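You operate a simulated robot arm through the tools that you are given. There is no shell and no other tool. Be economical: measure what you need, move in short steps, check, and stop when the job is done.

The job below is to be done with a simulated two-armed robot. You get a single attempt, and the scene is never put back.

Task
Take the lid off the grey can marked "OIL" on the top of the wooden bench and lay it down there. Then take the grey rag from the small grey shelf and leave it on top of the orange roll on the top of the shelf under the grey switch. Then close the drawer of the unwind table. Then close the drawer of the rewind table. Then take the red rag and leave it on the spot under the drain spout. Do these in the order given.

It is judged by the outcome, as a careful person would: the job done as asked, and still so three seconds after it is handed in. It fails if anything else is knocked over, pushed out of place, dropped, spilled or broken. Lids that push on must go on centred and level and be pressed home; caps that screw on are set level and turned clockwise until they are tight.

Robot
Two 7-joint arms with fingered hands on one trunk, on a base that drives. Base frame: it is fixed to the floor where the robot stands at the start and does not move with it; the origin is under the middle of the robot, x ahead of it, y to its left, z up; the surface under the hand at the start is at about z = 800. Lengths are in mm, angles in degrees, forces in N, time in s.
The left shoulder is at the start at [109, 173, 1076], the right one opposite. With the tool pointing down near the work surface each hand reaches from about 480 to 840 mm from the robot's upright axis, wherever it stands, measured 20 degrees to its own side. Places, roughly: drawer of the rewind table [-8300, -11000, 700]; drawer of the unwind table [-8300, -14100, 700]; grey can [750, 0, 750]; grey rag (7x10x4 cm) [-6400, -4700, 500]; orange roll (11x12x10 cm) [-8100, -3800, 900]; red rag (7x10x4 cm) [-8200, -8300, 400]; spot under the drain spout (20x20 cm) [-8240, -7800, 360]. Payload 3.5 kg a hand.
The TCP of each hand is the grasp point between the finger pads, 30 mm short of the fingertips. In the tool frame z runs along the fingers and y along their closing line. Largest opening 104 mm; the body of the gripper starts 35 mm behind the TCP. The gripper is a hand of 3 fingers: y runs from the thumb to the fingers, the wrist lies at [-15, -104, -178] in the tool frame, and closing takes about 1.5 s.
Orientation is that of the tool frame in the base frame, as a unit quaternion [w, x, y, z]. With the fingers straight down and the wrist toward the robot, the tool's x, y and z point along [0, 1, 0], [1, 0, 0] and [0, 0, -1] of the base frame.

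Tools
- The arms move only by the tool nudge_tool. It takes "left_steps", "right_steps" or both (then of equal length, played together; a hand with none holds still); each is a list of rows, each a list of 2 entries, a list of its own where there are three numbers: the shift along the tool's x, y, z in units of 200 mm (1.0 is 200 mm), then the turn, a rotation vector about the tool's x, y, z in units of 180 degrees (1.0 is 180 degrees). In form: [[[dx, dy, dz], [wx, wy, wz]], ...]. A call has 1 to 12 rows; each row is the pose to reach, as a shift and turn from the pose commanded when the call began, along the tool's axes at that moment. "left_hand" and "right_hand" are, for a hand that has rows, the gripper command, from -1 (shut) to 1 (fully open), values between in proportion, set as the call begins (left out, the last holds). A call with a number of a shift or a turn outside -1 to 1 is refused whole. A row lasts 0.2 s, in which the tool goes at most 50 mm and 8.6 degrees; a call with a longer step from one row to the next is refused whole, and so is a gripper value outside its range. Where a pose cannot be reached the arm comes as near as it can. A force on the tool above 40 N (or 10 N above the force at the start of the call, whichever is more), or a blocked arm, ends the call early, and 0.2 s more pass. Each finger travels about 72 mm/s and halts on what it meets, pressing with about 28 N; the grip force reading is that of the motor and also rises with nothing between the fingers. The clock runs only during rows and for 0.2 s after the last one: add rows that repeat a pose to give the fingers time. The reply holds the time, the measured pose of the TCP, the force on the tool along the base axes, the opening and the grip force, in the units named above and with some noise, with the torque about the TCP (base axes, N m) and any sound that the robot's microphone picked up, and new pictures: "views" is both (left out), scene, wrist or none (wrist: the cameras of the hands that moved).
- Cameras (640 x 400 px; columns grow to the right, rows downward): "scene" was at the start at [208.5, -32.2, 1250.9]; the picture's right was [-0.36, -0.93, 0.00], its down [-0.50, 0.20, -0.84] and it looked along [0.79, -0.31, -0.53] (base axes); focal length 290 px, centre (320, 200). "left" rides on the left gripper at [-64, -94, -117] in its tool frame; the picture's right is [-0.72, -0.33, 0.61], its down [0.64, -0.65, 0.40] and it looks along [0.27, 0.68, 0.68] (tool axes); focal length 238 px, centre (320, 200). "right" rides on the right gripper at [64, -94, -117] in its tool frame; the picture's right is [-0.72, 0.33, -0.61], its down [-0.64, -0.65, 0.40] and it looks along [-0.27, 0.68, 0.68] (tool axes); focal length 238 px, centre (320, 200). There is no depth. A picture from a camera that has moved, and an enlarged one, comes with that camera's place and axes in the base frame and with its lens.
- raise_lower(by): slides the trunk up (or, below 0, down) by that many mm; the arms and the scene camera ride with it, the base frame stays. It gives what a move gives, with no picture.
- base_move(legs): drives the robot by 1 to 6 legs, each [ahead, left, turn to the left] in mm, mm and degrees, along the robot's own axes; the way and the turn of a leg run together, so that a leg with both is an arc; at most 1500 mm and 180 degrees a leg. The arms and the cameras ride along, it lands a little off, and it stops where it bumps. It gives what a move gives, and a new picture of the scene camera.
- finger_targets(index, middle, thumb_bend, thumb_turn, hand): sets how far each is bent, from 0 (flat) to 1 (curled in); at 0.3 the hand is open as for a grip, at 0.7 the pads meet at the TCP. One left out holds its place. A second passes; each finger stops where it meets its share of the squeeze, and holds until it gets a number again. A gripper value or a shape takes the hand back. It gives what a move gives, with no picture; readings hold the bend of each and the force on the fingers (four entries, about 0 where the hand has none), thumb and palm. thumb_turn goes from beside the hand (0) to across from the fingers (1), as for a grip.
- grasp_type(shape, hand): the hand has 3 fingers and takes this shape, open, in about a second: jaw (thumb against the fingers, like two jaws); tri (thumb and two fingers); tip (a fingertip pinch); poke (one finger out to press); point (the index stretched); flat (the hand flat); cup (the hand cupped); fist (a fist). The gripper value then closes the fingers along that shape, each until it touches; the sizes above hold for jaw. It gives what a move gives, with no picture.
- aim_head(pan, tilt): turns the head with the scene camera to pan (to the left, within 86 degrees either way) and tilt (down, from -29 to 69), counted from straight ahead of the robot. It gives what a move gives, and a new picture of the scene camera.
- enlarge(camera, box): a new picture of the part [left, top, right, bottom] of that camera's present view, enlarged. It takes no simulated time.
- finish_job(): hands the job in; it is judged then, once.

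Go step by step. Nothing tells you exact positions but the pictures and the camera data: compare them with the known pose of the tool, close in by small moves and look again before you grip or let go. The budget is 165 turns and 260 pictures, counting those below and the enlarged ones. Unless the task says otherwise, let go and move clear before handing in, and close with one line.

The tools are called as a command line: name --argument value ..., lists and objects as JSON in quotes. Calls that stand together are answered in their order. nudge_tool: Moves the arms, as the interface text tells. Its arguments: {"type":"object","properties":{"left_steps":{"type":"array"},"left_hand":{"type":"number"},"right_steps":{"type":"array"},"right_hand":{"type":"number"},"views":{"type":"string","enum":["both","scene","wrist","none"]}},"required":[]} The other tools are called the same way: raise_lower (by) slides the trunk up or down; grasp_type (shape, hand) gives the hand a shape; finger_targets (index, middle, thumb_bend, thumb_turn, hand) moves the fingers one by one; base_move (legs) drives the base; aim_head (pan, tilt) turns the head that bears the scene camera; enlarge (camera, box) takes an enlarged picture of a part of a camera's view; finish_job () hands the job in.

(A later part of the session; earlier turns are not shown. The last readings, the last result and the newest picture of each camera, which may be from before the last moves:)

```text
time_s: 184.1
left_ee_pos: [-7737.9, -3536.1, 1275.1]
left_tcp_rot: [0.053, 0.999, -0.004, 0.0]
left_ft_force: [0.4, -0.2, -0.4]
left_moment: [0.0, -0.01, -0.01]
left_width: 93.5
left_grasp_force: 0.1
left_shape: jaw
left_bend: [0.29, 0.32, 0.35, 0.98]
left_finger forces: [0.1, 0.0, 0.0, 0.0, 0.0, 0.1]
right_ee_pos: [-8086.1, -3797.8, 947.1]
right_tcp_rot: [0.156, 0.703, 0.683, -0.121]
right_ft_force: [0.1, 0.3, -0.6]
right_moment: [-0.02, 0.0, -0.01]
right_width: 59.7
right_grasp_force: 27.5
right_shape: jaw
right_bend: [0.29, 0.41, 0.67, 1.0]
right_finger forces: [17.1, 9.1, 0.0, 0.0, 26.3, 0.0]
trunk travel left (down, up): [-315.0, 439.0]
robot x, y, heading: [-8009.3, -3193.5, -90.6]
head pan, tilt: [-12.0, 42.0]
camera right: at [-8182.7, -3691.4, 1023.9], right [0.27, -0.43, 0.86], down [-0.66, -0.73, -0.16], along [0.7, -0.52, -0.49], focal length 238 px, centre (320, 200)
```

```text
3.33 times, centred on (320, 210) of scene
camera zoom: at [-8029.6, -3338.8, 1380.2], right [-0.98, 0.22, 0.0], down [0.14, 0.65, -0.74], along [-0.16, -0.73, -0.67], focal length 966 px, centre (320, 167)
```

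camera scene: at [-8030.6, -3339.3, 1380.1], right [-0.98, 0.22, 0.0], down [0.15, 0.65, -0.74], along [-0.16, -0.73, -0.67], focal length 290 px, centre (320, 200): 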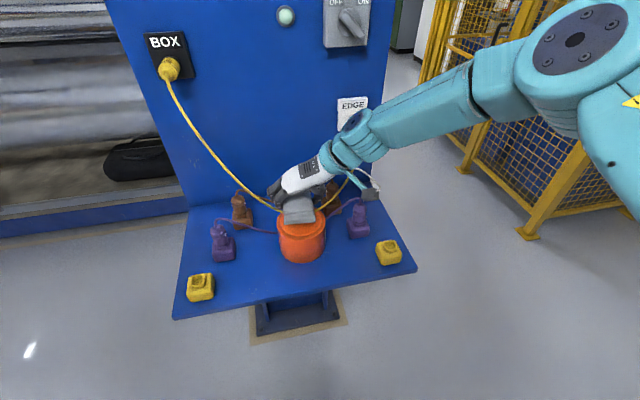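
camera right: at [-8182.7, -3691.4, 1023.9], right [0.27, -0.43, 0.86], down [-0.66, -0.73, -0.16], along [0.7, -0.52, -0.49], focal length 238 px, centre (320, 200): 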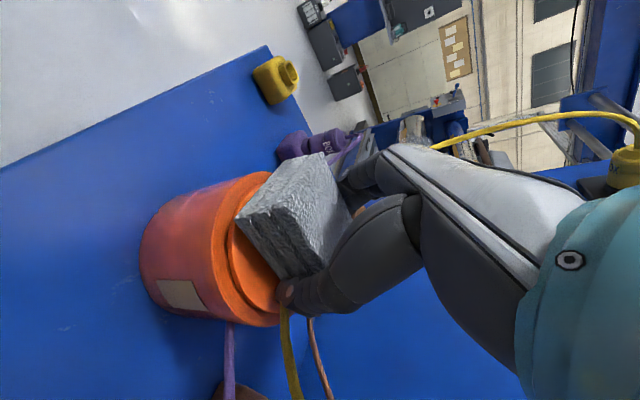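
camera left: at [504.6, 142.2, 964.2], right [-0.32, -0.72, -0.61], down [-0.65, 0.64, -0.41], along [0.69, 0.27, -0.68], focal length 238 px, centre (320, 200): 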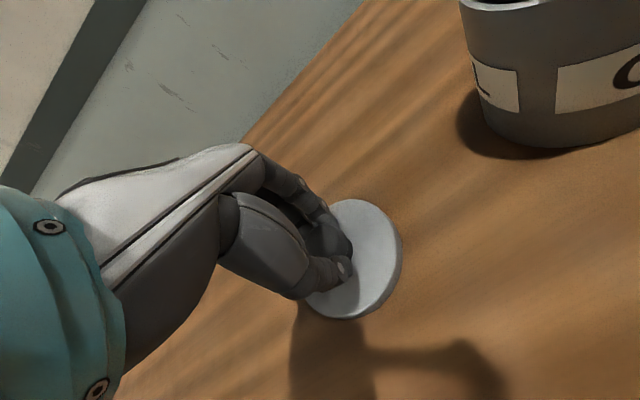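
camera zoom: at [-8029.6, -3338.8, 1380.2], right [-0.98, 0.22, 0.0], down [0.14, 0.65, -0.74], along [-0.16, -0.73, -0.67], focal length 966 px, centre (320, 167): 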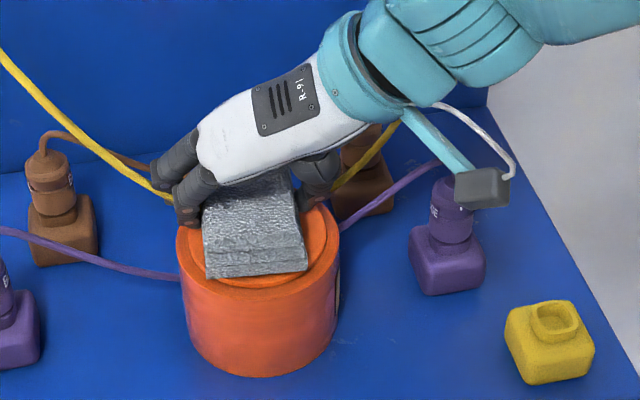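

nudge_tool --right_steps '[[[0.008, -0.001, 0.018], [0, 0, 0]], [[0.015, -0.002, 0.037], [0, 0, 0]], [[0.015, -0.002, 0.037], [0, 0, 0]]]' --views "none"

enlarge --camera "scene" --box '[260, 170, 360, 250]'

```text
time_s: 184.9
left_ee_pos: [-7737.5, -3535.1, 1275.3]
left_tcp_rot: [0.055, 0.998, -0.004, 0.0]
left_ft_force: [-0.3, -0.9, 0.6]
left_moment: [0.0, 0.0, 0.02]
left_width: 93.6
left_grasp_force: 0.1
left_shape: jaw
left_bend: [0.29, 0.32, 0.35, 0.98]
left_finger forces: [0.1, 0.1, 0.1, 0.1, 0.0, 0.0]
right_ee_pos: [-8084.5, -3796.6, 940.1]
right_tcp_rot: [0.158, 0.703, 0.683, -0.122]
right_ft_force: [1.0, 2.5, 17.8]
right_moment: [-0.09, 0.11, -0.02]
right_width: 58.9
right_grasp_force: 28.5
right_shape: jaw
right_bend: [0.29, 0.41, 0.67, 1.0]
right_finger forces: [23.3, 10.6, 0.0, 0.1, 38.5, 0.1]
trunk travel left (down, up): [-315.0, 439.0]
robot x, y, heading: [-8008.3, -3194.3, -90.3]
head pan, tilt: [-12.0, 42.0]
```

```text
5.00 times, centred on (310, 210) of scene
camera zoom: at [-8029.3, -3336.6, 1380.6], right [-0.98, 0.22, 0.0], down [0.14, 0.65, -0.74], along [-0.16, -0.73, -0.67], focal length 1450 px, centre (370, 150)
```

zoom: 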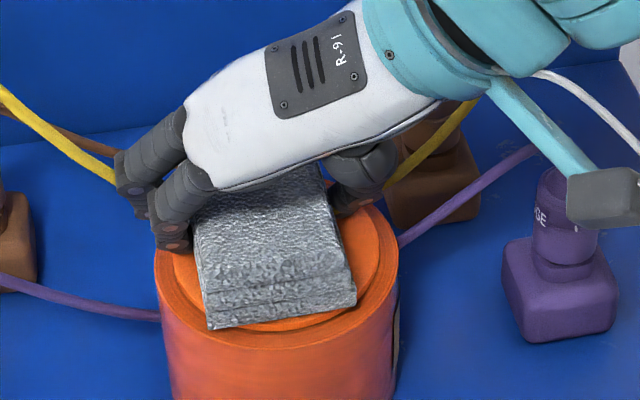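

Contact at 18 N: the rag rests on the roll. I'll ease off slightly and release gently.

nudge_tool --right_steps '[[[-0.004, 0, -0.009], [0, 0, 0]], [[-0.004, 0, -0.009], [0, 0, 0]], [[-0.004, 0, -0.009], [0, 0, 0]], [[-0.004, 0, -0.009], [0, 0, 0]], [[-0.004, 0, -0.009], [0, 0, 0]], [[-0.004, 0, -0.009], [0, 0, 0]]]' --right_hand 1 --views "wrist"

enlarge --camera "scene" --box '[260, 170, 360, 250]'

```text
time_s: 186.3
left_ee_pos: [-7738.9, -3536.7, 1275.2]
left_tcp_rot: [0.053, 0.999, -0.004, 0.0]
left_ft_force: [-0.2, 0.1, 0.2]
left_moment: [-0.01, 0.03, 0.01]
left_width: 93.2
left_grasp_force: 0.1
left_shape: jaw
left_bend: [0.29, 0.32, 0.35, 0.98]
left_finger forces: [0.0, 0.0, 0.1, 0.1, 0.0, 0.0]
right_ee_pos: [-8086.2, -3797.5, 939.2]
right_tcp_rot: [0.156, 0.704, 0.683, -0.121]
right_ft_force: [-0.2, -0.3, -0.5]
right_moment: [0.02, 0.0, 0.0]
right_width: 103.7
right_grasp_force: 0.2
right_shape: jaw
right_bend: [0.3, 0.3, 0.3, 0.98]
right_finger forces: [0.0, 0.0, 0.0, 0.1, 0.0, 0.1]
trunk travel left (down, up): [-315.0, 439.0]
robot x, y, heading: [-8010.7, -3196.5, -90.4]
head pan, tilt: [-12.0, 42.0]
camera right: at [-8182.2, -3691.4, 1016.8], right [0.27, -0.43, 0.86], down [-0.66, -0.73, -0.16], along [0.7, -0.52, -0.49], focal length 238 px, centre (320, 200)
```

right: 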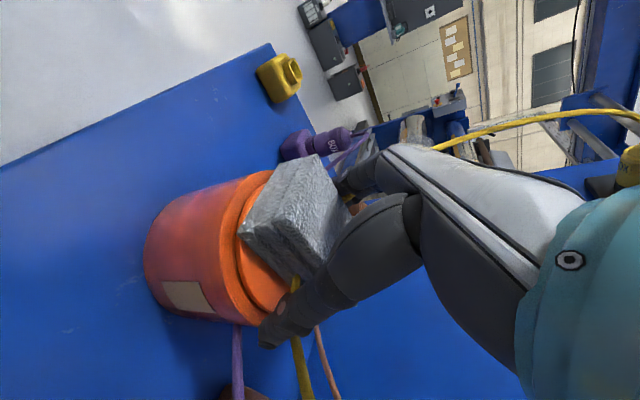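

```text
5.00 times, centred on (310, 210) of scene
camera zoom: at [-8029.6, -3338.9, 1380.1], right [-0.98, 0.22, 0.0], down [0.14, 0.65, -0.74], along [-0.16, -0.73, -0.67], focal length 1450 px, centre (370, 150)
```

zoom: 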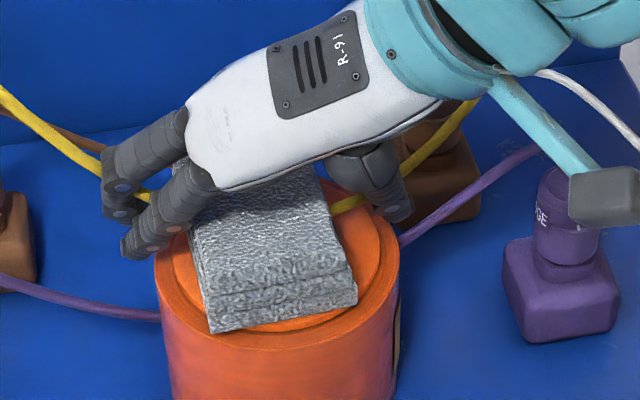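

The rag rests on the roll. I'll lift the hand straight up and check.

nudge_tool --right_steps '[[[-0.038, 0.005, -0.092], [0, 0, 0]], [[-0.095, 0.013, -0.23], [0, 0, 0]], [[-0.15, 0.02, -0.37], [0, 0, 0]], [[-0.19, 0.026, -0.462], [0, 0, 0]]]' --views "none"

enlarge --camera "scene" --box '[240, 150, 400, 270]'

```text
time_s: 187.3
left_ee_pos: [-7738.1, -3535.6, 1274.7]
left_tcp_rot: [0.053, 0.999, -0.005, 0.0]
left_ft_force: [0.1, 0.0, -0.4]
left_moment: [0.03, -0.02, -0.02]
left_width: 93.3
left_grasp_force: 0.1
left_shape: jaw
left_bend: [0.29, 0.32, 0.35, 0.98]
left_finger forces: [0.0, 0.0, 0.0, 0.1, 0.1, 0.0]
right_ee_pos: [-8075.8, -3793.0, 1028.7]
right_tcp_rot: [0.168, 0.704, 0.68, -0.116]
right_ft_force: [0.0, -1.3, 0.5]
right_moment: [0.0, 0.0, -0.02]
right_width: 103.6
right_grasp_force: 0.1
right_shape: jaw
right_bend: [0.3, 0.3, 0.3, 0.98]
right_finger forces: [0.1, 0.0, 0.0, 0.0, 0.0, 0.0]
right hand out of reach, approached as far as the arm can: row 3, 4
trunk travel left (down, up): [-315.0, 439.0]
robot x, y, heading: [-8011.3, -3194.9, -90.4]
head pan, tilt: [-12.0, 42.0]
```

```text
3.33 times, centred on (320, 210) of scene
camera zoom: at [-8029.7, -3338.6, 1380.2], right [-0.98, 0.22, 0.0], down [0.14, 0.65, -0.74], along [-0.16, -0.73, -0.67], focal length 966 px, centre (320, 167)
```

zoom: 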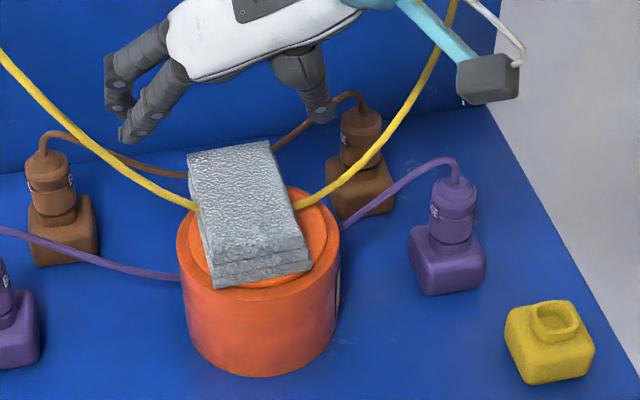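

The grey rag sits well on the orange roll. I'll back away and bring the right hand back to its straight-down pose.

base_move --legs '[[-450, 0, 0]]'

nudge_tool --right_steps '[[[0.035, -0.07, -0.08], [0.0087, 0.0087, 0.041]], [[0.07, -0.14, -0.155], [0.0174, 0.0174, 0.082]], [[0.105, -0.21, -0.235], [0.0262, 0.0262, 0.123]], [[0.14, -0.28, -0.31], [0.0349, 0.0349, 0.164]], [[0.175, -0.35, -0.39], [0.0436, 0.0436, 0.205]], [[0.21, -0.42, -0.47], [0.0523, 0.0523, 0.246]], [[0.245, -0.5, -0.545], [0.061, 0.061, 0.287]], [[0.28, -0.57, -0.62], [0.0697, 0.0697, 0.328]], [[0.315, -0.64, -0.7], [0.0785, 0.0785, 0.369]], [[0.35, -0.71, -0.78], [0.0872, 0.0872, 0.41]], [[0.385, -0.78, -0.86], [0.0959, 0.0959, 0.451]], [[0.42, -0.85, -0.935], [0.1046, 0.1046, 0.492]]]' --views "none"

aim_head --pan -25 --tilt 20

```text
time_s: 190.0
left_ee_pos: [-7735.3, -3090.2, 1273.3]
left_tcp_rot: [0.054, 0.999, -0.006, 0.0]
left_ft_force: [-0.7, 0.3, -0.3]
left_moment: [-0.01, -0.02, 0.02]
left_width: 93.0
left_grasp_force: 0.1
left_shape: jaw
left_bend: [0.29, 0.32, 0.35, 0.98]
left_finger forces: [0.0, 0.0, 0.0, 0.1, 0.0, 0.1]
right_ee_pos: [-8072.3, -3344.4, 1028.8]
right_tcp_rot: [0.168, 0.705, 0.679, -0.117]
right_ft_force: [-1.3, 0.0, -0.6]
right_moment: [-0.01, 0.01, 0.03]
right_width: 103.8
right_grasp_force: 0.0
right_shape: jaw
right_bend: [0.3, 0.3, 0.3, 0.98]
right_finger forces: [0.0, 0.1, 0.1, 0.0, 0.1, 0.0]
trunk travel left (down, up): [-315.0, 439.0]
robot x, y, heading: [-8004.4, -2745.4, -90.6]
head pan, tilt: [-12.0, 42.0]
camera scene: at [-8025.4, -2892.0, 1380.2], right [-0.98, 0.22, 0.0], down [0.15, 0.65, -0.74], along [-0.16, -0.73, -0.67], focal length 290 px, centre (320, 200)
```

scene: 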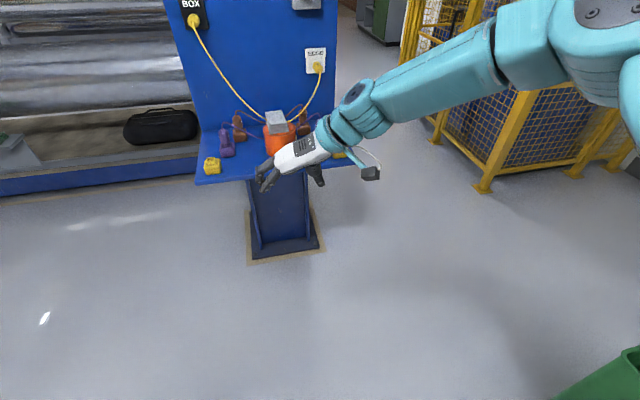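

```text
time_s: 192.6
left_ee_pos: [-7735.0, -3091.3, 1274.6]
left_tcp_rot: [0.053, 0.999, -0.006, 0.0]
left_ft_force: [-0.2, 0.5, -0.4]
left_moment: [0.03, -0.02, -0.01]
left_width: 93.5
left_grasp_force: 0.0
left_shape: jaw
left_bend: [0.29, 0.32, 0.35, 0.98]
left_finger forces: [0.0, 0.0, 0.0, 0.0, 0.1, 0.0]
right_ee_pos: [-8249.9, -3188.4, 1154.9]
right_tcp_rot: [-0.007, 0.999, -0.012, 0.039]
right_ft_force: [-0.6, 1.0, 0.4]
right_moment: [-0.01, 0.01, -0.01]
right_width: 104.0
right_grasp_force: 0.1
right_shape: jaw
right_bend: [0.3, 0.3, 0.3, 0.98]
right_finger forces: [0.1, 0.1, 0.0, 0.0, 0.0, 0.1]
right hand out of reach, approached as far as the arm can: row 1, 2, 3, 4
trunk travel left (down, up): [-315.0, 439.0]
robot x, y, heading: [-8004.6, -2746.8, -90.7]
head pan, tilt: [-12.0, 42.0]
```

```text
time_s: 193.5
left_ee_pos: [-7734.3, -3091.2, 1274.7]
left_tcp_rot: [0.053, 0.999, -0.006, 0.0]
left_ft_force: [0.7, -0.3, 0.5]
left_moment: [-0.01, 0.02, 0.03]
left_width: 93.2
left_grasp_force: 0.2
left_shape: jaw
left_bend: [0.29, 0.32, 0.35, 0.98]
left_finger forces: [0.1, 0.1, 0.1, 0.0, 0.0, 0.0]
right_ee_pos: [-8248.6, -3191.4, 1153.3]
right_tcp_rot: [-0.006, 0.999, -0.011, 0.04]
right_ft_force: [0.3, -0.4, -0.3]
right_moment: [0.02, -0.01, 0.02]
right_width: 104.0
right_grasp_force: 0.0
right_shape: jaw
right_bend: [0.3, 0.3, 0.3, 0.98]
right_finger forces: [0.1, 0.0, 0.0, 0.0, 0.0, 0.0]
trunk travel left (down, up): [-315.0, 439.0]
robot x, y, heading: [-8006.8, -2746.6, -90.7]
head pan, tilt: [-25.0, 20.0]
camera scene: at [-8047.4, -2894.9, 1414.4], right [-0.9, 0.43, 0.0], down [0.15, 0.31, -0.94], along [-0.41, -0.85, -0.34], focal length 290 px, centre (320, 200)
```

scene: 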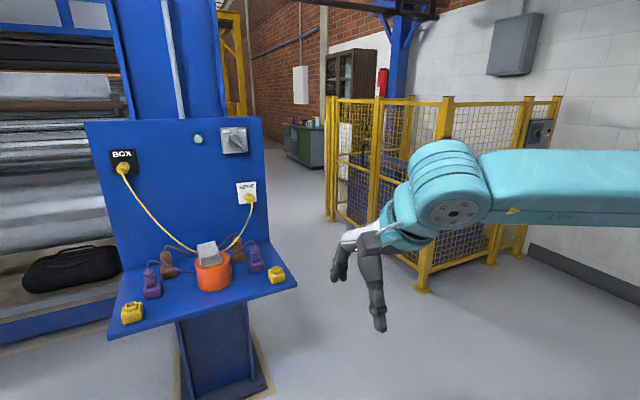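

The way between column 2 and the yellow fence is about 1.2 m wide. I'll strafe to its middle and drive ahead.

base_move --legs '[[0, -925, 0.8], [1300, 0, 0]]'

aim_head --pan 0 --tilt 15

```text
time_s: 197.0
left_ee_pos: [-8406.8, -3084.3, 1273.1]
left_tcp_rot: [0.053, 0.999, -0.004, 0.0]
left_ft_force: [0.2, -0.3, -1.4]
left_moment: [-0.01, 0.02, -0.04]
left_width: 93.4
left_grasp_force: 0.0
left_shape: jaw
left_bend: [0.29, 0.32, 0.35, 0.98]
left_finger forces: [0.0, 0.0, 0.0, 0.0, 0.1, 0.1]
right_ee_pos: [-8920.8, -3185.6, 1154.0]
right_tcp_rot: [-0.008, 0.999, -0.01, 0.039]
right_ft_force: [0.4, 0.4, 0.1]
right_moment: [0.01, 0.03, -0.04]
right_width: 103.8
right_grasp_force: 0.0
right_shape: jaw
right_bend: [0.3, 0.3, 0.3, 0.98]
right_finger forces: [0.1, 0.0, 0.0, 0.1, 0.0, 0.1]
trunk travel left (down, up): [-315.0, 439.0]
robot x, y, heading: [-8682.0, -2741.6, -90.4]
head pan, tilt: [-25.0, 20.0]
stopped in leg 1: the robot was blocked; the commanded pose is now the measured one
camera scene: at [-8720.3, -2889.2, 1414.5], right [-0.9, 0.43, 0.0], down [0.14, 0.31, -0.94], along [-0.4, -0.85, -0.34], focal length 290 px, centre (320, 200)
```

scene: 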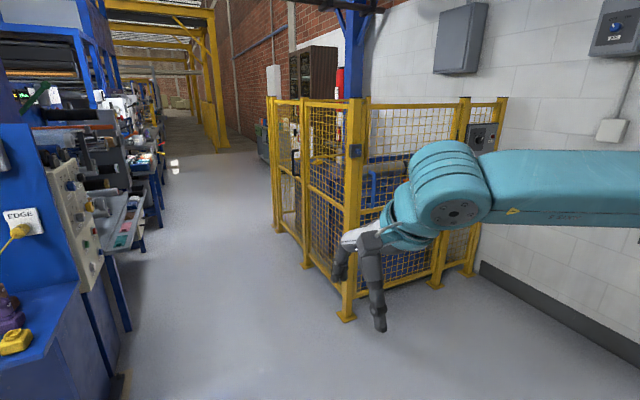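

```text
time_s: 197.9
left_ee_pos: [-8409.0, -3082.5, 1274.3]
left_tcp_rot: [0.054, 0.999, -0.005, -0.001]
left_ft_force: [-0.7, -0.5, 0.6]
left_moment: [-0.04, -0.04, -0.01]
left_width: 93.4
left_grasp_force: 0.1
left_shape: jaw
left_bend: [0.29, 0.32, 0.35, 0.98]
left_finger forces: [0.1, 0.0, 0.1, 0.1, 0.0, 0.0]
right_ee_pos: [-8923.6, -3185.8, 1154.8]
right_tcp_rot: [-0.008, 0.999, -0.009, 0.039]
right_ft_force: [-0.8, 0.6, -0.4]
right_moment: [-0.02, 0.0, 0.03]
right_width: 103.9
right_grasp_force: 0.0
right_shape: jaw
right_bend: [0.3, 0.3, 0.3, 0.98]
right_finger forces: [0.0, 0.1, 0.0, 0.0, 0.1, 0.0]
trunk travel left (down, up): [-315.0, 439.0]
robot x, y, heading: [-8678.8, -2739.6, -90.5]
head pan, tilt: [0.0, 15.0]
camera scene: at [-8683.0, -2898.1, 1422.6], right [-1.0, 0.01, 0.0], down [0.0, 0.26, -0.97], along [-0.01, -0.97, -0.26], focal length 290 px, centre (320, 200)
```

scene: 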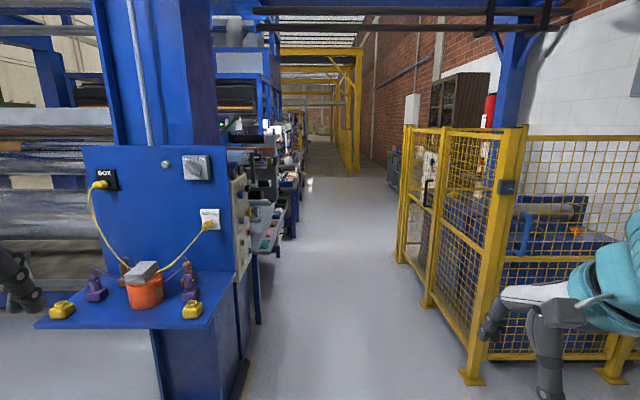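

Something on the right stopped the robot — likely the green bin. I'll look.

aim_head --pan -75 --tilt 50

```text
time_s: 199.4
left_ee_pos: [-8408.9, -3083.7, 1274.1]
left_tcp_rot: [0.054, 0.999, -0.004, -0.001]
left_ft_force: [-0.7, 0.5, -0.4]
left_moment: [-0.04, 0.02, -0.01]
left_width: 93.4
left_grasp_force: 0.2
left_shape: jaw
left_bend: [0.29, 0.32, 0.35, 0.98]
left_finger forces: [0.0, 0.0, 0.1, 0.0, 0.0, 0.1]
right_ee_pos: [-8923.6, -3184.3, 1154.3]
right_tcp_rot: [-0.008, 0.999, -0.009, 0.038]
right_ft_force: [0.7, -0.6, -0.7]
right_moment: [0.01, 0.01, -0.02]
right_width: 103.6
right_grasp_force: 0.0
right_shape: jaw
right_bend: [0.3, 0.3, 0.3, 0.98]
right_finger forces: [0.1, 0.0, 0.0, 0.0, 0.1, 0.0]
trunk travel left (down, up): [-315.0, 439.0]
robot x, y, heading: [-8679.7, -2741.6, -90.4]
head pan, tilt: [-75.0, 50.0]
camera scene: at [-8757.3, -2824.2, 1368.9], right [-0.25, 0.97, 0.0], down [0.74, 0.19, -0.64], along [-0.62, -0.16, -0.77], focal length 290 px, centre (320, 200)
```

scene: 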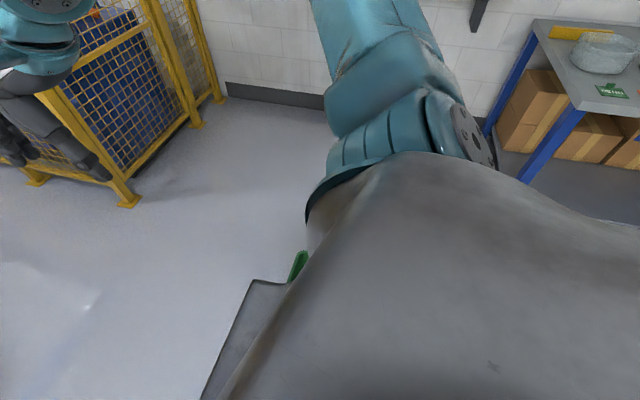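

base_move --legs '[[0, 250, 0], [500, 0, 0]]'

aim_head --pan -86 --tilt 30

```text
time_s: 203.7
left_ee_pos: [-8151.9, -3577.4, 1273.8]
left_tcp_rot: [0.054, 0.999, 0.001, 0.0]
left_ft_force: [-0.1, 0.4, -1.1]
left_moment: [0.04, 0.0, 0.0]
left_width: 93.3
left_grasp_force: 0.1
left_shape: jaw
left_bend: [0.29, 0.32, 0.35, 0.98]
left_finger forces: [0.0, 0.0, 0.0, 0.0, 0.0, 0.0]
right_ee_pos: [-8666.3, -3684.7, 1153.4]
right_tcp_rot: [-0.007, 0.999, -0.004, 0.039]
right_ft_force: [-0.1, -1.2, 0.3]
right_moment: [0.01, 0.04, -0.02]
right_width: 103.8
right_grasp_force: 0.2
right_shape: jaw
right_bend: [0.3, 0.3, 0.3, 0.98]
right_finger forces: [0.0, 0.0, 0.0, 0.0, 0.0, 0.1]
trunk travel left (down, up): [-315.0, 439.0]
robot x, y, heading: [-8429.5, -3237.1, -89.6]
head pan, tilt: [-75.0, 50.0]
camera scene: at [-8503.4, -3322.3, 1368.9], right [-0.26, 0.96, 0.0], down [0.74, 0.2, -0.64], along [-0.62, -0.17, -0.77], focal length 290 px, centre (320, 200)
```

scene: 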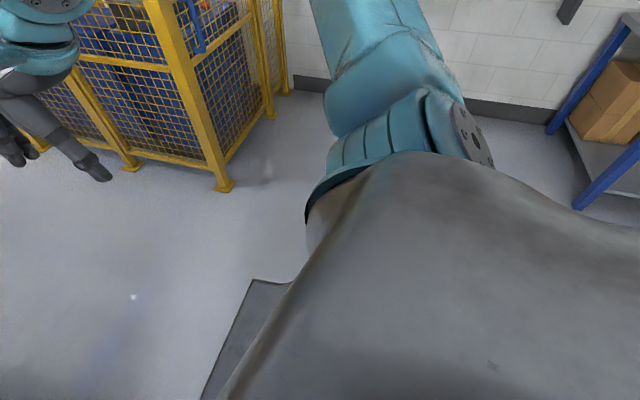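

```text
time_s: 204.6
left_ee_pos: [-8153.5, -3576.5, 1274.6]
left_tcp_rot: [0.054, 0.999, 0.002, 0.001]
left_ft_force: [-0.9, -0.4, -0.4]
left_moment: [0.0, 0.02, -0.01]
left_width: 93.5
left_grasp_force: 0.0
left_shape: jaw
left_bend: [0.29, 0.32, 0.35, 0.98]
left_finger forces: [0.0, 0.1, 0.0, 0.0, 0.0, 0.1]
right_ee_pos: [-8667.0, -3684.7, 1153.7]
right_tcp_rot: [-0.007, 0.999, -0.004, 0.039]
right_ft_force: [0.1, 0.4, -0.5]
right_moment: [-0.04, -0.01, 0.0]
right_width: 103.9
right_grasp_force: 0.0
right_shape: jaw
right_bend: [0.3, 0.3, 0.3, 0.98]
right_finger forces: [0.0, 0.1, 0.0, 0.0, 0.1, 0.0]
trunk travel left (down, up): [-315.0, 439.0]
robot x, y, heading: [-8428.3, -3239.3, -90.0]
head pan, tilt: [-85.9, 30.0]
camera scene: at [-8519.3, -3308.4, 1398.4], right [-0.07, 1.0, 0.0], down [0.5, 0.04, -0.87], along [-0.86, -0.06, -0.5], focal length 290 px, centre (320, 200)
```

scene: 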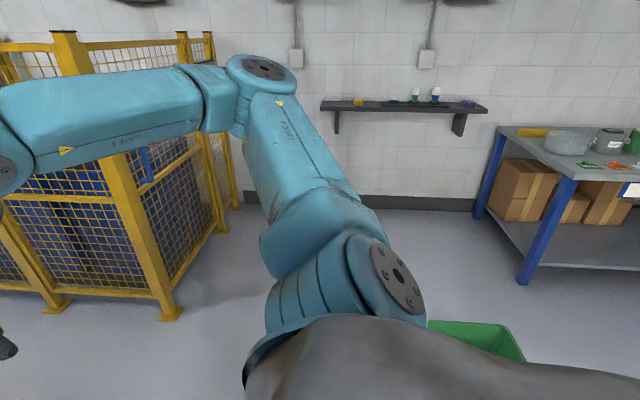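

The bin stands as before (it seems fixed). I'll go forward a bit first, then strafe right into the aisle.

base_move --legs '[[210, -130, 0], [0, -360, 0]]'

aim_head --pan 0 --tilt 20

```text
time_s: 208.2
left_ee_pos: [-8635.8, -3787.4, 1274.5]
left_tcp_rot: [0.054, 0.999, 0.0, 0.001]
left_ft_force: [-0.1, 1.3, 0.0]
left_moment: [0.01, 0.0, -0.02]
left_width: 93.5
left_grasp_force: 0.0
left_shape: jaw
left_bend: [0.29, 0.32, 0.35, 0.98]
left_finger forces: [0.1, 0.1, 0.1, 0.1, 0.1, 0.0]
right_ee_pos: [-9150.4, -3893.4, 1155.0]
right_tcp_rot: [-0.008, 0.999, -0.004, 0.041]
right_ft_force: [-1.4, -0.4, 0.9]
right_moment: [-0.02, -0.02, 0.0]
right_width: 104.1
right_grasp_force: 0.0
right_shape: jaw
right_bend: [0.3, 0.3, 0.3, 0.98]
right_finger forces: [0.0, 0.1, 0.0, 0.1, 0.1, 0.1]
trunk travel left (down, up): [-315.0, 439.0]
robot x, y, heading: [-8910.9, -3448.9, -90.1]
head pan, tilt: [-85.9, 30.0]
camera scene: at [-9002.1, -3517.9, 1398.4], right [-0.07, 1.0, 0.0], down [0.5, 0.04, -0.87], along [-0.86, -0.06, -0.5], focal length 290 px, centre (320, 200)
```

scene: 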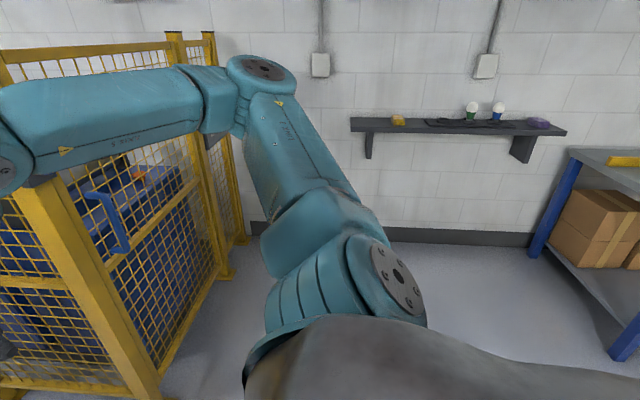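

```text
time_s: 209.8
left_ee_pos: [-8634.9, -3788.1, 1274.1]
left_tcp_rot: [0.053, 0.999, 0.0, 0.001]
left_ft_force: [-0.1, 0.4, 0.2]
left_moment: [0.02, -0.01, 0.0]
left_width: 93.5
left_grasp_force: 0.1
left_shape: jaw
left_bend: [0.29, 0.32, 0.35, 0.98]
left_finger forces: [0.0, 0.0, 0.0, 0.0, 0.1, 0.0]
right_ee_pos: [-9148.5, -3893.5, 1154.6]
right_tcp_rot: [-0.007, 0.999, -0.004, 0.039]
right_ft_force: [0.0, 0.2, -0.7]
right_moment: [-0.04, 0.01, 0.01]
right_width: 104.1
right_grasp_force: 0.0
right_shape: jaw
right_bend: [0.3, 0.3, 0.3, 0.98]
right_finger forces: [0.0, 0.1, 0.1, 0.1, 0.0, 0.1]
trunk travel left (down, up): [-315.0, 439.0]
robot x, y, heading: [-8911.6, -3446.7, -90.1]
head pan, tilt: [0.0, 20.0]
camera scene: at [-8911.0, -3604.5, 1414.5], right [-1.0, 0.0, 0.0], down [0.0, 0.34, -0.94], along [0.0, -0.94, -0.34], focal length 290 px, centre (320, 200)
```

scene: 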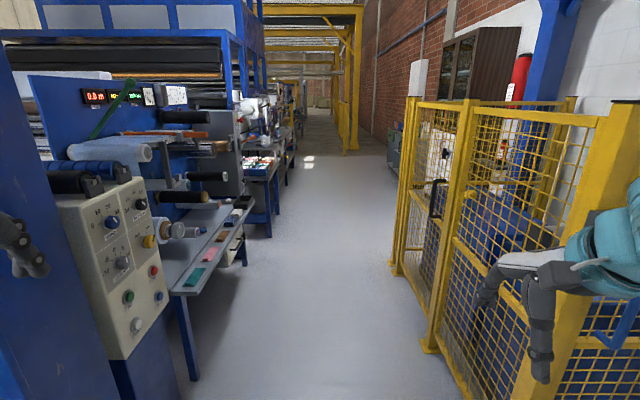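

The aisle ahead is about 1.07 m wide at the control panel; I'll tuck the elbows in by reaching the hands forward.

nudge_tool --left_steps '[[[-0.12, 0.2, 0], [0, 0, 0]], [[-0.24, 0.4, 0], [0, 0, 0]], [[-0.36, 0.6, 0], [0, 0, 0]], [[-0.48, 0.8, 0], [0, 0, 0]], [[-0.6, 1.0, 0], [0, 0, 0]]]' --right_steps '[[[0.12, 0.12, 0], [0, 0, 0]], [[0.24, 0.24, 0], [0, 0, 0]], [[0.36, 0.36, 0], [0, 0, 0]], [[0.48, 0.48, 0], [0, 0, 0]], [[0.6, 0.6, 0], [0, 0, 0]]]' --views "none"

base_move --legs '[[0, -110, 0], [1400, 0, 0]]'

```text
time_s: 211.1
left_ee_pos: [-8754.2, -3989.5, 1295.8]
left_tcp_rot: [0.053, 0.999, 0.0, 0.0]
left_ft_force: [-0.4, 0.1, -0.2]
left_moment: [0.0, -0.02, 0.0]
left_width: 93.7
left_grasp_force: 0.2
left_shape: jaw
left_bend: [0.29, 0.32, 0.35, 0.98]
left_finger forces: [0.0, 0.1, 0.1, 0.0, 0.1, 0.1]
right_ee_pos: [-9030.5, -4014.6, 1161.8]
right_tcp_rot: [-0.009, 0.999, -0.005, 0.04]
right_ft_force: [-0.6, -0.5, 0.1]
right_moment: [-0.01, 0.06, -0.01]
right_width: 104.2
right_grasp_force: 0.1
right_shape: jaw
right_bend: [0.3, 0.3, 0.3, 0.98]
right_finger forces: [0.0, 0.1, 0.1, 0.1, 0.0, 0.0]
trunk travel left (down, up): [-315.0, 439.0]
robot x, y, heading: [-8909.5, -3451.1, -90.1]
head pan, tilt: [0.0, 20.0]
```

```text
time_s: 218.9
left_ee_pos: [-8871.6, -5408.1, 1296.6]
left_tcp_rot: [0.055, 0.998, -0.004, -0.001]
left_ft_force: [0.3, 0.6, 0.3]
left_moment: [0.01, 0.03, 0.03]
left_width: 93.4
left_grasp_force: 0.0
left_shape: jaw
left_bend: [0.29, 0.32, 0.35, 0.98]
left_finger forces: [0.0, 0.0, 0.0, 0.1, 0.1, 0.1]
right_ee_pos: [-9147.5, -5430.9, 1162.3]
right_tcp_rot: [-0.008, 0.999, -0.009, 0.038]
right_ft_force: [0.3, -0.6, 0.4]
right_moment: [0.02, 0.0, 0.0]
right_width: 103.9
right_grasp_force: 0.1
right_shape: jaw
right_bend: [0.3, 0.3, 0.3, 0.98]
right_finger forces: [0.0, 0.1, 0.0, 0.1, 0.0, 0.1]
trunk travel left (down, up): [-315.0, 439.0]
robot x, y, heading: [-9025.4, -4866.9, -90.6]
head pan, tilt: [0.0, 20.0]
camera scene: at [-9025.6, -5023.2, 1414.5], right [-1.0, 0.01, 0.0], down [0.0, 0.34, -0.94], along [-0.01, -0.94, -0.34], focal length 290 px, centre (320, 200)
```

scene: 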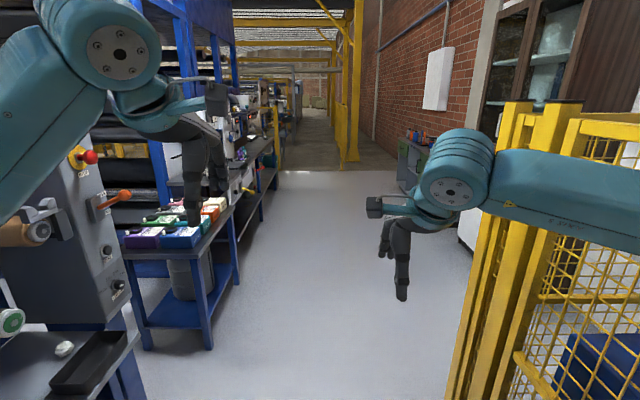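

Clear. Continue down the aisle, easing right.

base_move --legs '[[1300, 0, 0.6], [1450, -200, 0], [1400, 0, 0]]'

aim_head --pan 45 --tilt 25

```text
time_s: 238.9
left_ee_pos: [-9145.7, -9572.4, 1295.7]
left_tcp_rot: [0.054, 0.998, -0.025, -0.001]
left_ft_force: [0.3, 0.2, 0.8]
left_moment: [0.01, 0.0, -0.01]
left_width: 93.3
left_grasp_force: 0.1
left_shape: jaw
left_bend: [0.29, 0.32, 0.35, 0.98]
left_finger forces: [0.0, 0.0, 0.1, 0.0, 0.0, 0.1]
right_ee_pos: [-9426.3, -9585.0, 1162.1]
right_tcp_rot: [-0.007, 0.999, -0.029, 0.04]
right_ft_force: [-0.8, 0.2, 0.1]
right_moment: [0.0, 0.03, -0.02]
right_width: 103.8
right_grasp_force: 0.0
right_shape: jaw
right_bend: [0.3, 0.3, 0.3, 0.98]
right_finger forces: [0.1, 0.0, 0.0, 0.0, 0.0, 0.0]
trunk travel left (down, up): [-315.0, 439.0]
robot x, y, heading: [-9278.3, -9027.2, -92.4]
head pan, tilt: [0.0, 20.0]
camera scene: at [-9286.0, -9182.0, 1414.5], right [-1.0, 0.05, 0.0], down [0.02, 0.34, -0.94], along [-0.04, -0.94, -0.34], focal length 290 px, centre (320, 200)
```

scene: 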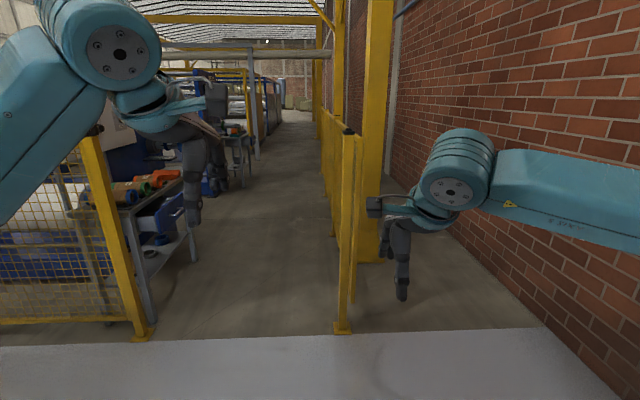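

```text
time_s: 240.0
left_ee_pos: [-9148.4, -9570.8, 1297.0]
left_tcp_rot: [0.054, 0.998, -0.025, -0.001]
left_ft_force: [0.7, 0.0, 0.6]
left_moment: [0.01, 0.0, 0.01]
left_width: 93.4
left_grasp_force: 0.0
left_shape: jaw
left_bend: [0.29, 0.32, 0.35, 0.98]
left_finger forces: [0.0, 0.0, 0.0, 0.0, 0.0, 0.0]
right_ee_pos: [-9426.1, -9585.1, 1161.6]
right_tcp_rot: [-0.006, 0.999, -0.029, 0.04]
right_ft_force: [0.4, -0.1, -0.3]
right_moment: [0.0, 0.01, -0.01]
right_width: 104.0
right_grasp_force: 0.1
right_shape: jaw
right_bend: [0.3, 0.3, 0.3, 0.98]
right_finger forces: [0.0, 0.0, 0.0, 0.0, 0.0, 0.1]
trunk travel left (down, up): [-315.0, 439.0]
robot x, y, heading: [-9277.4, -9028.1, -92.7]
head pan, tilt: [45.0, 25.0]
camera scene: at [-9219.6, -9156.9, 1406.4], right [-0.74, -0.67, 0.0], down [-0.28, 0.31, -0.91], along [0.61, -0.67, -0.42], focal length 290 px, centre (320, 200)
```

scene: 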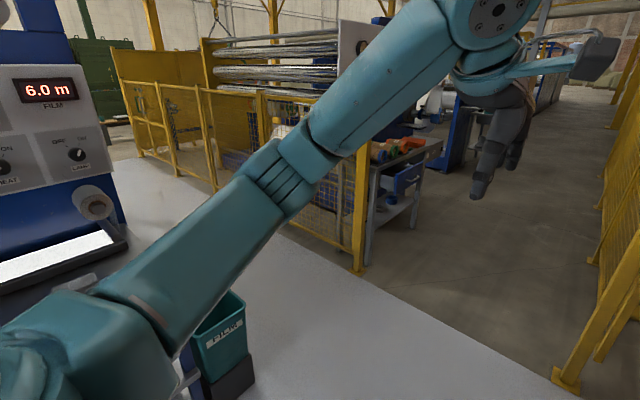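

I'm near the rewind section: the blue open drawer faces the aisle. The unwind one comes first, so I continue down the aisle to y≈-13 m.

base_move --legs '[[0, 0, 2.6], [600, 310, 0], [1400, 0, 0], [1400, 0, 0]]'

aim_head --pan 25 --tilt 25

```text
time_s: 257.4
left_ee_pos: [-8749.6, -12987.6, 1295.6]
left_tcp_rot: [0.054, 0.998, 0.01, 0.001]
left_ft_force: [0.6, 0.6, 0.3]
left_moment: [0.0, -0.02, -0.01]
left_width: 93.6
left_grasp_force: 0.1
left_shape: jaw
left_bend: [0.29, 0.32, 0.35, 0.98]
left_finger forces: [0.0, 0.1, 0.0, 0.0, 0.1, 0.0]
right_ee_pos: [-9026.2, -13017.9, 1160.8]
right_tcp_rot: [-0.008, 0.999, 0.006, 0.039]
right_ft_force: [-0.2, 0.0, -0.3]
right_moment: [0.01, 0.0, -0.02]
right_width: 103.9
right_grasp_force: 0.1
right_shape: jaw
right_bend: [0.3, 0.3, 0.3, 0.98]
right_finger forces: [0.1, 0.0, 0.0, 0.0, 0.1, 0.0]
trunk travel left (down, up): [-315.0, 439.0]
robot x, y, heading: [-8922.0, -12451.0, -89.0]
head pan, tilt: [45.0, 25.0]
camera scene: at [-8850.0, -12577.6, 1406.4], right [-0.69, -0.72, 0.0], down [-0.31, 0.29, -0.91], along [0.65, -0.63, -0.42], focal length 290 px, centre (320, 200)
```

scene: 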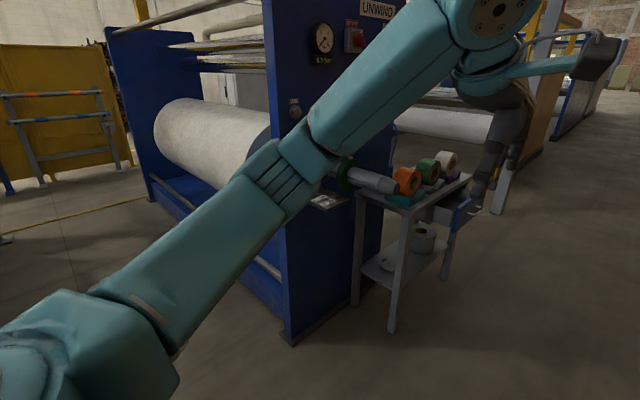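

```text
time_s: 258.3
left_ee_pos: [-8749.3, -12986.9, 1296.8]
left_tcp_rot: [0.054, 0.998, 0.009, 0.0]
left_ft_force: [0.1, 0.4, 0.3]
left_moment: [0.02, -0.02, 0.01]
left_width: 93.6
left_grasp_force: 0.0
left_shape: jaw
left_bend: [0.29, 0.32, 0.35, 0.98]
left_finger forces: [0.0, 0.0, 0.0, 0.0, 0.0, 0.0]
right_ee_pos: [-9026.1, -13019.9, 1162.4]
right_tcp_rot: [-0.008, 0.999, 0.004, 0.039]
right_ft_force: [-0.1, 0.3, 0.0]
right_moment: [0.0, 0.03, 0.01]
right_width: 103.8
right_grasp_force: 0.0
right_shape: jaw
right_bend: [0.3, 0.3, 0.3, 0.98]
right_finger forces: [0.0, 0.1, 0.0, 0.0, 0.0, 0.0]
trunk travel left (down, up): [-315.0, 439.0]
robot x, y, heading: [-8915.8, -12452.1, -88.8]
head pan, tilt: [25.0, 25.0]
camera scene: at [-8875.8, -12596.3, 1406.4], right [-0.9, -0.44, 0.0], down [-0.19, 0.38, -0.91], along [0.4, -0.81, -0.42], focal length 290 px, centre (320, 200)
```

scene: 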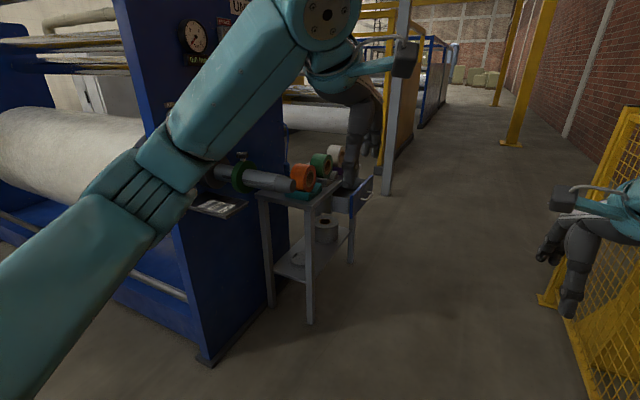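

The UNWIND table with its open drawer is ahead on the left. I'll draw the hands in, drive beside it and turn to face it (+x).

nudge_tool --left_steps '[[[0.06, -0.18, 0], [0, 0, 0]], [[0.12, -0.36, 0], [0, 0, 0]], [[0.18, -0.54, 0], [0, 0, 0]], [[0.24, -0.72, 0], [0, 0, 0]], [[0.3, -0.9, 0], [0, 0, 0]]]' --right_steps '[[[-0.06, -0.15, 0], [0, 0, 0]], [[-0.12, -0.3, 0], [0, 0, 0]], [[-0.18, -0.45, 0], [0, 0, 0]], [[-0.24, -0.6, 0], [0, 0, 0]], [[-0.3, -0.75, 0], [0, 0, 0]]]' --views "none"

base_move --legs '[[1450, -90, 0], [250, 0, 0], [0, 0, 89]]'

aim_head --pan 0 --tilt 45

```text
time_s: 259.5
left_ee_pos: [-8691.7, -12804.3, 1277.1]
left_tcp_rot: [0.054, 0.998, 0.011, 0.001]
left_ft_force: [-0.1, -0.2, -1.0]
left_moment: [0.01, -0.01, 0.02]
left_width: 93.4
left_grasp_force: 0.1
left_shape: jaw
left_bend: [0.29, 0.32, 0.35, 0.98]
left_finger forces: [0.0, 0.1, 0.1, 0.0, 0.0, 0.0]
right_ee_pos: [-9090.1, -12867.1, 1159.9]
right_tcp_rot: [-0.007, 0.999, 0.004, 0.04]
right_ft_force: [0.3, -0.2, 0.1]
right_moment: [0.0, 0.03, -0.03]
right_width: 103.9
right_grasp_force: 0.0
right_shape: jaw
right_bend: [0.3, 0.3, 0.3, 0.98]
right_finger forces: [0.0, 0.0, 0.1, 0.0, 0.0, 0.1]
trunk travel left (down, up): [-315.0, 439.0]
robot x, y, heading: [-8918.7, -12452.9, -88.6]
head pan, tilt: [25.0, 25.0]
```

```text
time_s: 271.7
left_ee_pos: [-8628.4, -13949.0, 1276.4]
left_tcp_rot: [0.04, 0.738, 0.673, 0.036]
left_ft_force: [-0.2, -0.7, -0.1]
left_moment: [0.02, 0.0, 0.04]
left_width: 93.7
left_grasp_force: 0.1
left_shape: jaw
left_bend: [0.29, 0.32, 0.35, 0.98]
left_finger forces: [0.0, 0.1, 0.0, 0.1, 0.0, 0.0]
right_ee_pos: [-8611.5, -14351.2, 1160.2]
right_tcp_rot: [-0.032, 0.742, 0.67, 0.024]
right_ft_force: [-0.1, 0.0, -1.0]
right_moment: [-0.02, -0.02, -0.01]
right_width: 103.9
right_grasp_force: 0.0
right_shape: jaw
right_bend: [0.3, 0.3, 0.3, 0.98]
right_finger forces: [0.0, 0.1, 0.1, 0.1, 0.0, 0.0]
trunk travel left (down, up): [-315.0, 439.0]
robot x, y, heading: [-9007.8, -14136.1, -5.3]
head pan, tilt: [25.0, 25.0]
camera scene: at [-8858.5, -14108.7, 1406.4], right [0.34, -0.94, 0.0], down [-0.4, -0.14, -0.91], along [0.85, 0.31, -0.42], focal length 290 px, centre (320, 200)
```

scene: 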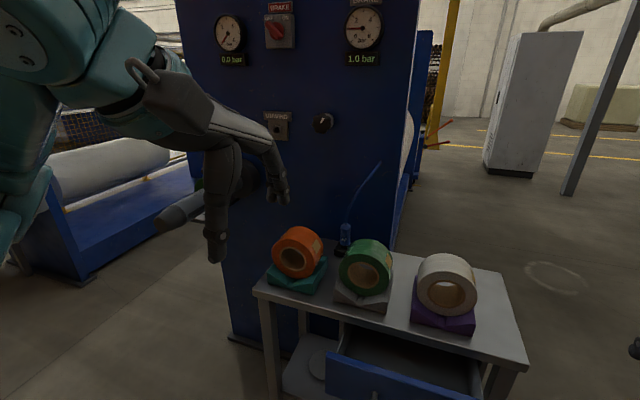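

```text
time_s: 272.6
left_ee_pos: [-8629.6, -13949.4, 1277.5]
left_tcp_rot: [0.04, 0.737, 0.673, 0.037]
left_ft_force: [0.0, -0.3, 0.2]
left_moment: [-0.02, -0.03, 0.01]
left_width: 93.3
left_grasp_force: 0.0
left_shape: jaw
left_bend: [0.29, 0.32, 0.35, 0.98]
left_finger forces: [0.1, 0.0, 0.0, 0.0, 0.0, 0.0]
right_ee_pos: [-8610.1, -14351.8, 1159.9]
right_tcp_rot: [-0.032, 0.742, 0.669, 0.024]
right_ft_force: [0.8, 0.7, 0.3]
right_moment: [0.01, -0.06, 0.0]
right_width: 103.6
right_grasp_force: 0.1
right_shape: jaw
right_bend: [0.3, 0.3, 0.3, 0.98]
right_finger forces: [0.1, 0.1, 0.1, 0.0, 0.0, 0.0]
trunk travel left (down, up): [-315.0, 439.0]
robot x, y, heading: [-9007.9, -14135.6, -5.3]
head pan, tilt: [0.0, 45.0]
camera scene: at [-8864.2, -14147.3, 1375.9], right [-0.09, -1.0, 0.0], down [-0.7, 0.06, -0.71], along [0.7, -0.06, -0.71], focal length 290 px, centre (320, 200)
```

scene: 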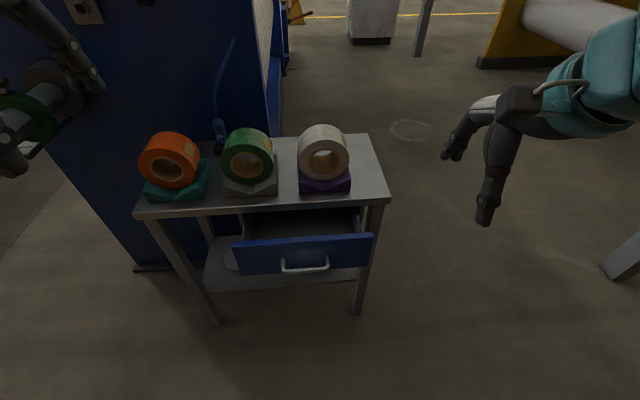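

The drawer with its handle is straight ahead, face near [-8400, -14140, 700]. I'll square up to it and lower the trunk.

base_move --legs '[[0, 0, 5.3]]'

raise_lower --by -240

aim_head --pan -5 --tilt 40

```text
time_s: 273.5
left_ee_pos: [-8647.7, -13913.6, 1276.5]
left_tcp_rot: [0.038, 0.706, 0.706, 0.038]
left_ft_force: [-0.7, 0.0, -0.7]
left_moment: [0.01, 0.01, 0.03]
left_width: 93.5
left_grasp_force: 0.0
left_shape: jaw
left_bend: [0.29, 0.32, 0.35, 0.98]
left_finger forces: [0.0, 0.0, 0.0, 0.1, 0.1, 0.0]
right_ee_pos: [-8593.4, -14312.9, 1159.9]
right_tcp_rot: [-0.034, 0.709, 0.704, 0.023]
right_ft_force: [0.6, -0.3, 0.1]
right_moment: [-0.02, 0.03, 0.0]
right_width: 103.8
right_grasp_force: 0.0
right_shape: jaw
right_bend: [0.3, 0.3, 0.3, 0.98]
right_finger forces: [0.0, 0.1, 0.1, 0.0, 0.0, 0.0]
trunk travel left (down, up): [-315.0, 439.0]
robot x, y, heading: [-9006.4, -14135.8, -0.1]
head pan, tilt: [0.0, 45.0]
camera scene: at [-8863.6, -14133.4, 1375.8], right [0.0, -1.0, 0.0], down [-0.71, 0.0, -0.71], along [0.71, 0.0, -0.71], focal length 290 px, centre (320, 200)
```

scene: 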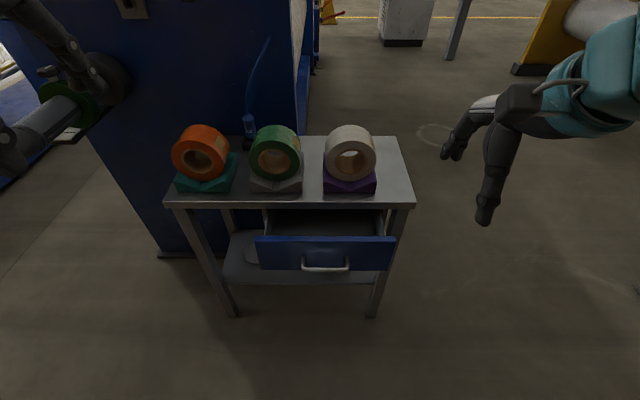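

```text
time_s: 276.0
left_ee_pos: [-8648.3, -13914.8, 1036.9]
left_tcp_rot: [0.038, 0.706, 0.706, 0.038]
left_ft_force: [-0.8, -0.2, -0.4]
left_moment: [-0.02, 0.02, -0.01]
left_width: 93.6
left_grasp_force: 0.1
left_shape: jaw
left_bend: [0.29, 0.32, 0.35, 0.98]
left_finger forces: [0.0, 0.0, 0.0, 0.0, 0.0, 0.0]
right_ee_pos: [-8563.1, -14314.0, 886.2]
right_tcp_rot: [-0.071, 0.709, 0.701, -0.018]
right_ft_force: [0.6, 0.1, -0.4]
right_moment: [-0.03, 0.01, -0.01]
right_width: 103.9
right_grasp_force: 0.1
right_shape: jaw
right_bend: [0.3, 0.3, 0.3, 0.98]
right_finger forces: [0.0, 0.2, 0.0, 0.1, 0.0, 0.0]
trunk travel left (down, up): [-75.0, 679.0]
robot x, y, heading: [-9007.4, -14137.5, 0.2]
head pan, tilt: [0.0, 45.0]
```

```text
time_s: 276.7
left_ee_pos: [-8649.3, -13913.6, 1037.6]
left_tcp_rot: [0.038, 0.705, 0.707, 0.038]
left_ft_force: [0.2, -0.3, 0.7]
left_moment: [0.0, -0.01, 0.0]
left_width: 93.6
left_grasp_force: 0.1
left_shape: jaw
left_bend: [0.29, 0.32, 0.35, 0.98]
left_finger forces: [0.1, 0.1, 0.1, 0.0, 0.0, 0.0]
right_ee_pos: [-8564.4, -14312.7, 885.6]
right_tcp_rot: [-0.072, 0.709, 0.701, -0.018]
right_ft_force: [0.0, 0.6, 0.6]
right_moment: [0.01, 0.01, 0.01]
right_width: 103.9
right_grasp_force: 0.0
right_shape: jaw
right_bend: [0.3, 0.3, 0.3, 0.98]
right_finger forces: [0.0, 0.0, 0.0, 0.0, 0.0, 0.0]
trunk travel left (down, up): [-75.0, 679.0]
robot x, y, heading: [-9008.3, -14133.8, 0.2]
head pan, tilt: [-5.0, 40.0]
camera scene: at [-8741.6, -14140.8, 1133.5], right [-0.08, -1.0, 0.0], down [-0.64, 0.05, -0.77], along [0.76, -0.06, -0.64], focal length 290 px, centre (320, 200)
```

scene: 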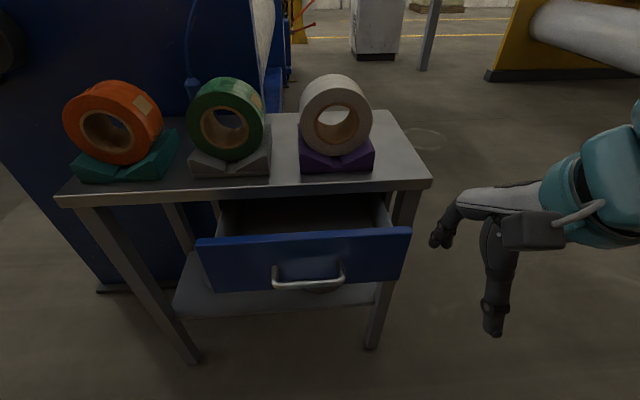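

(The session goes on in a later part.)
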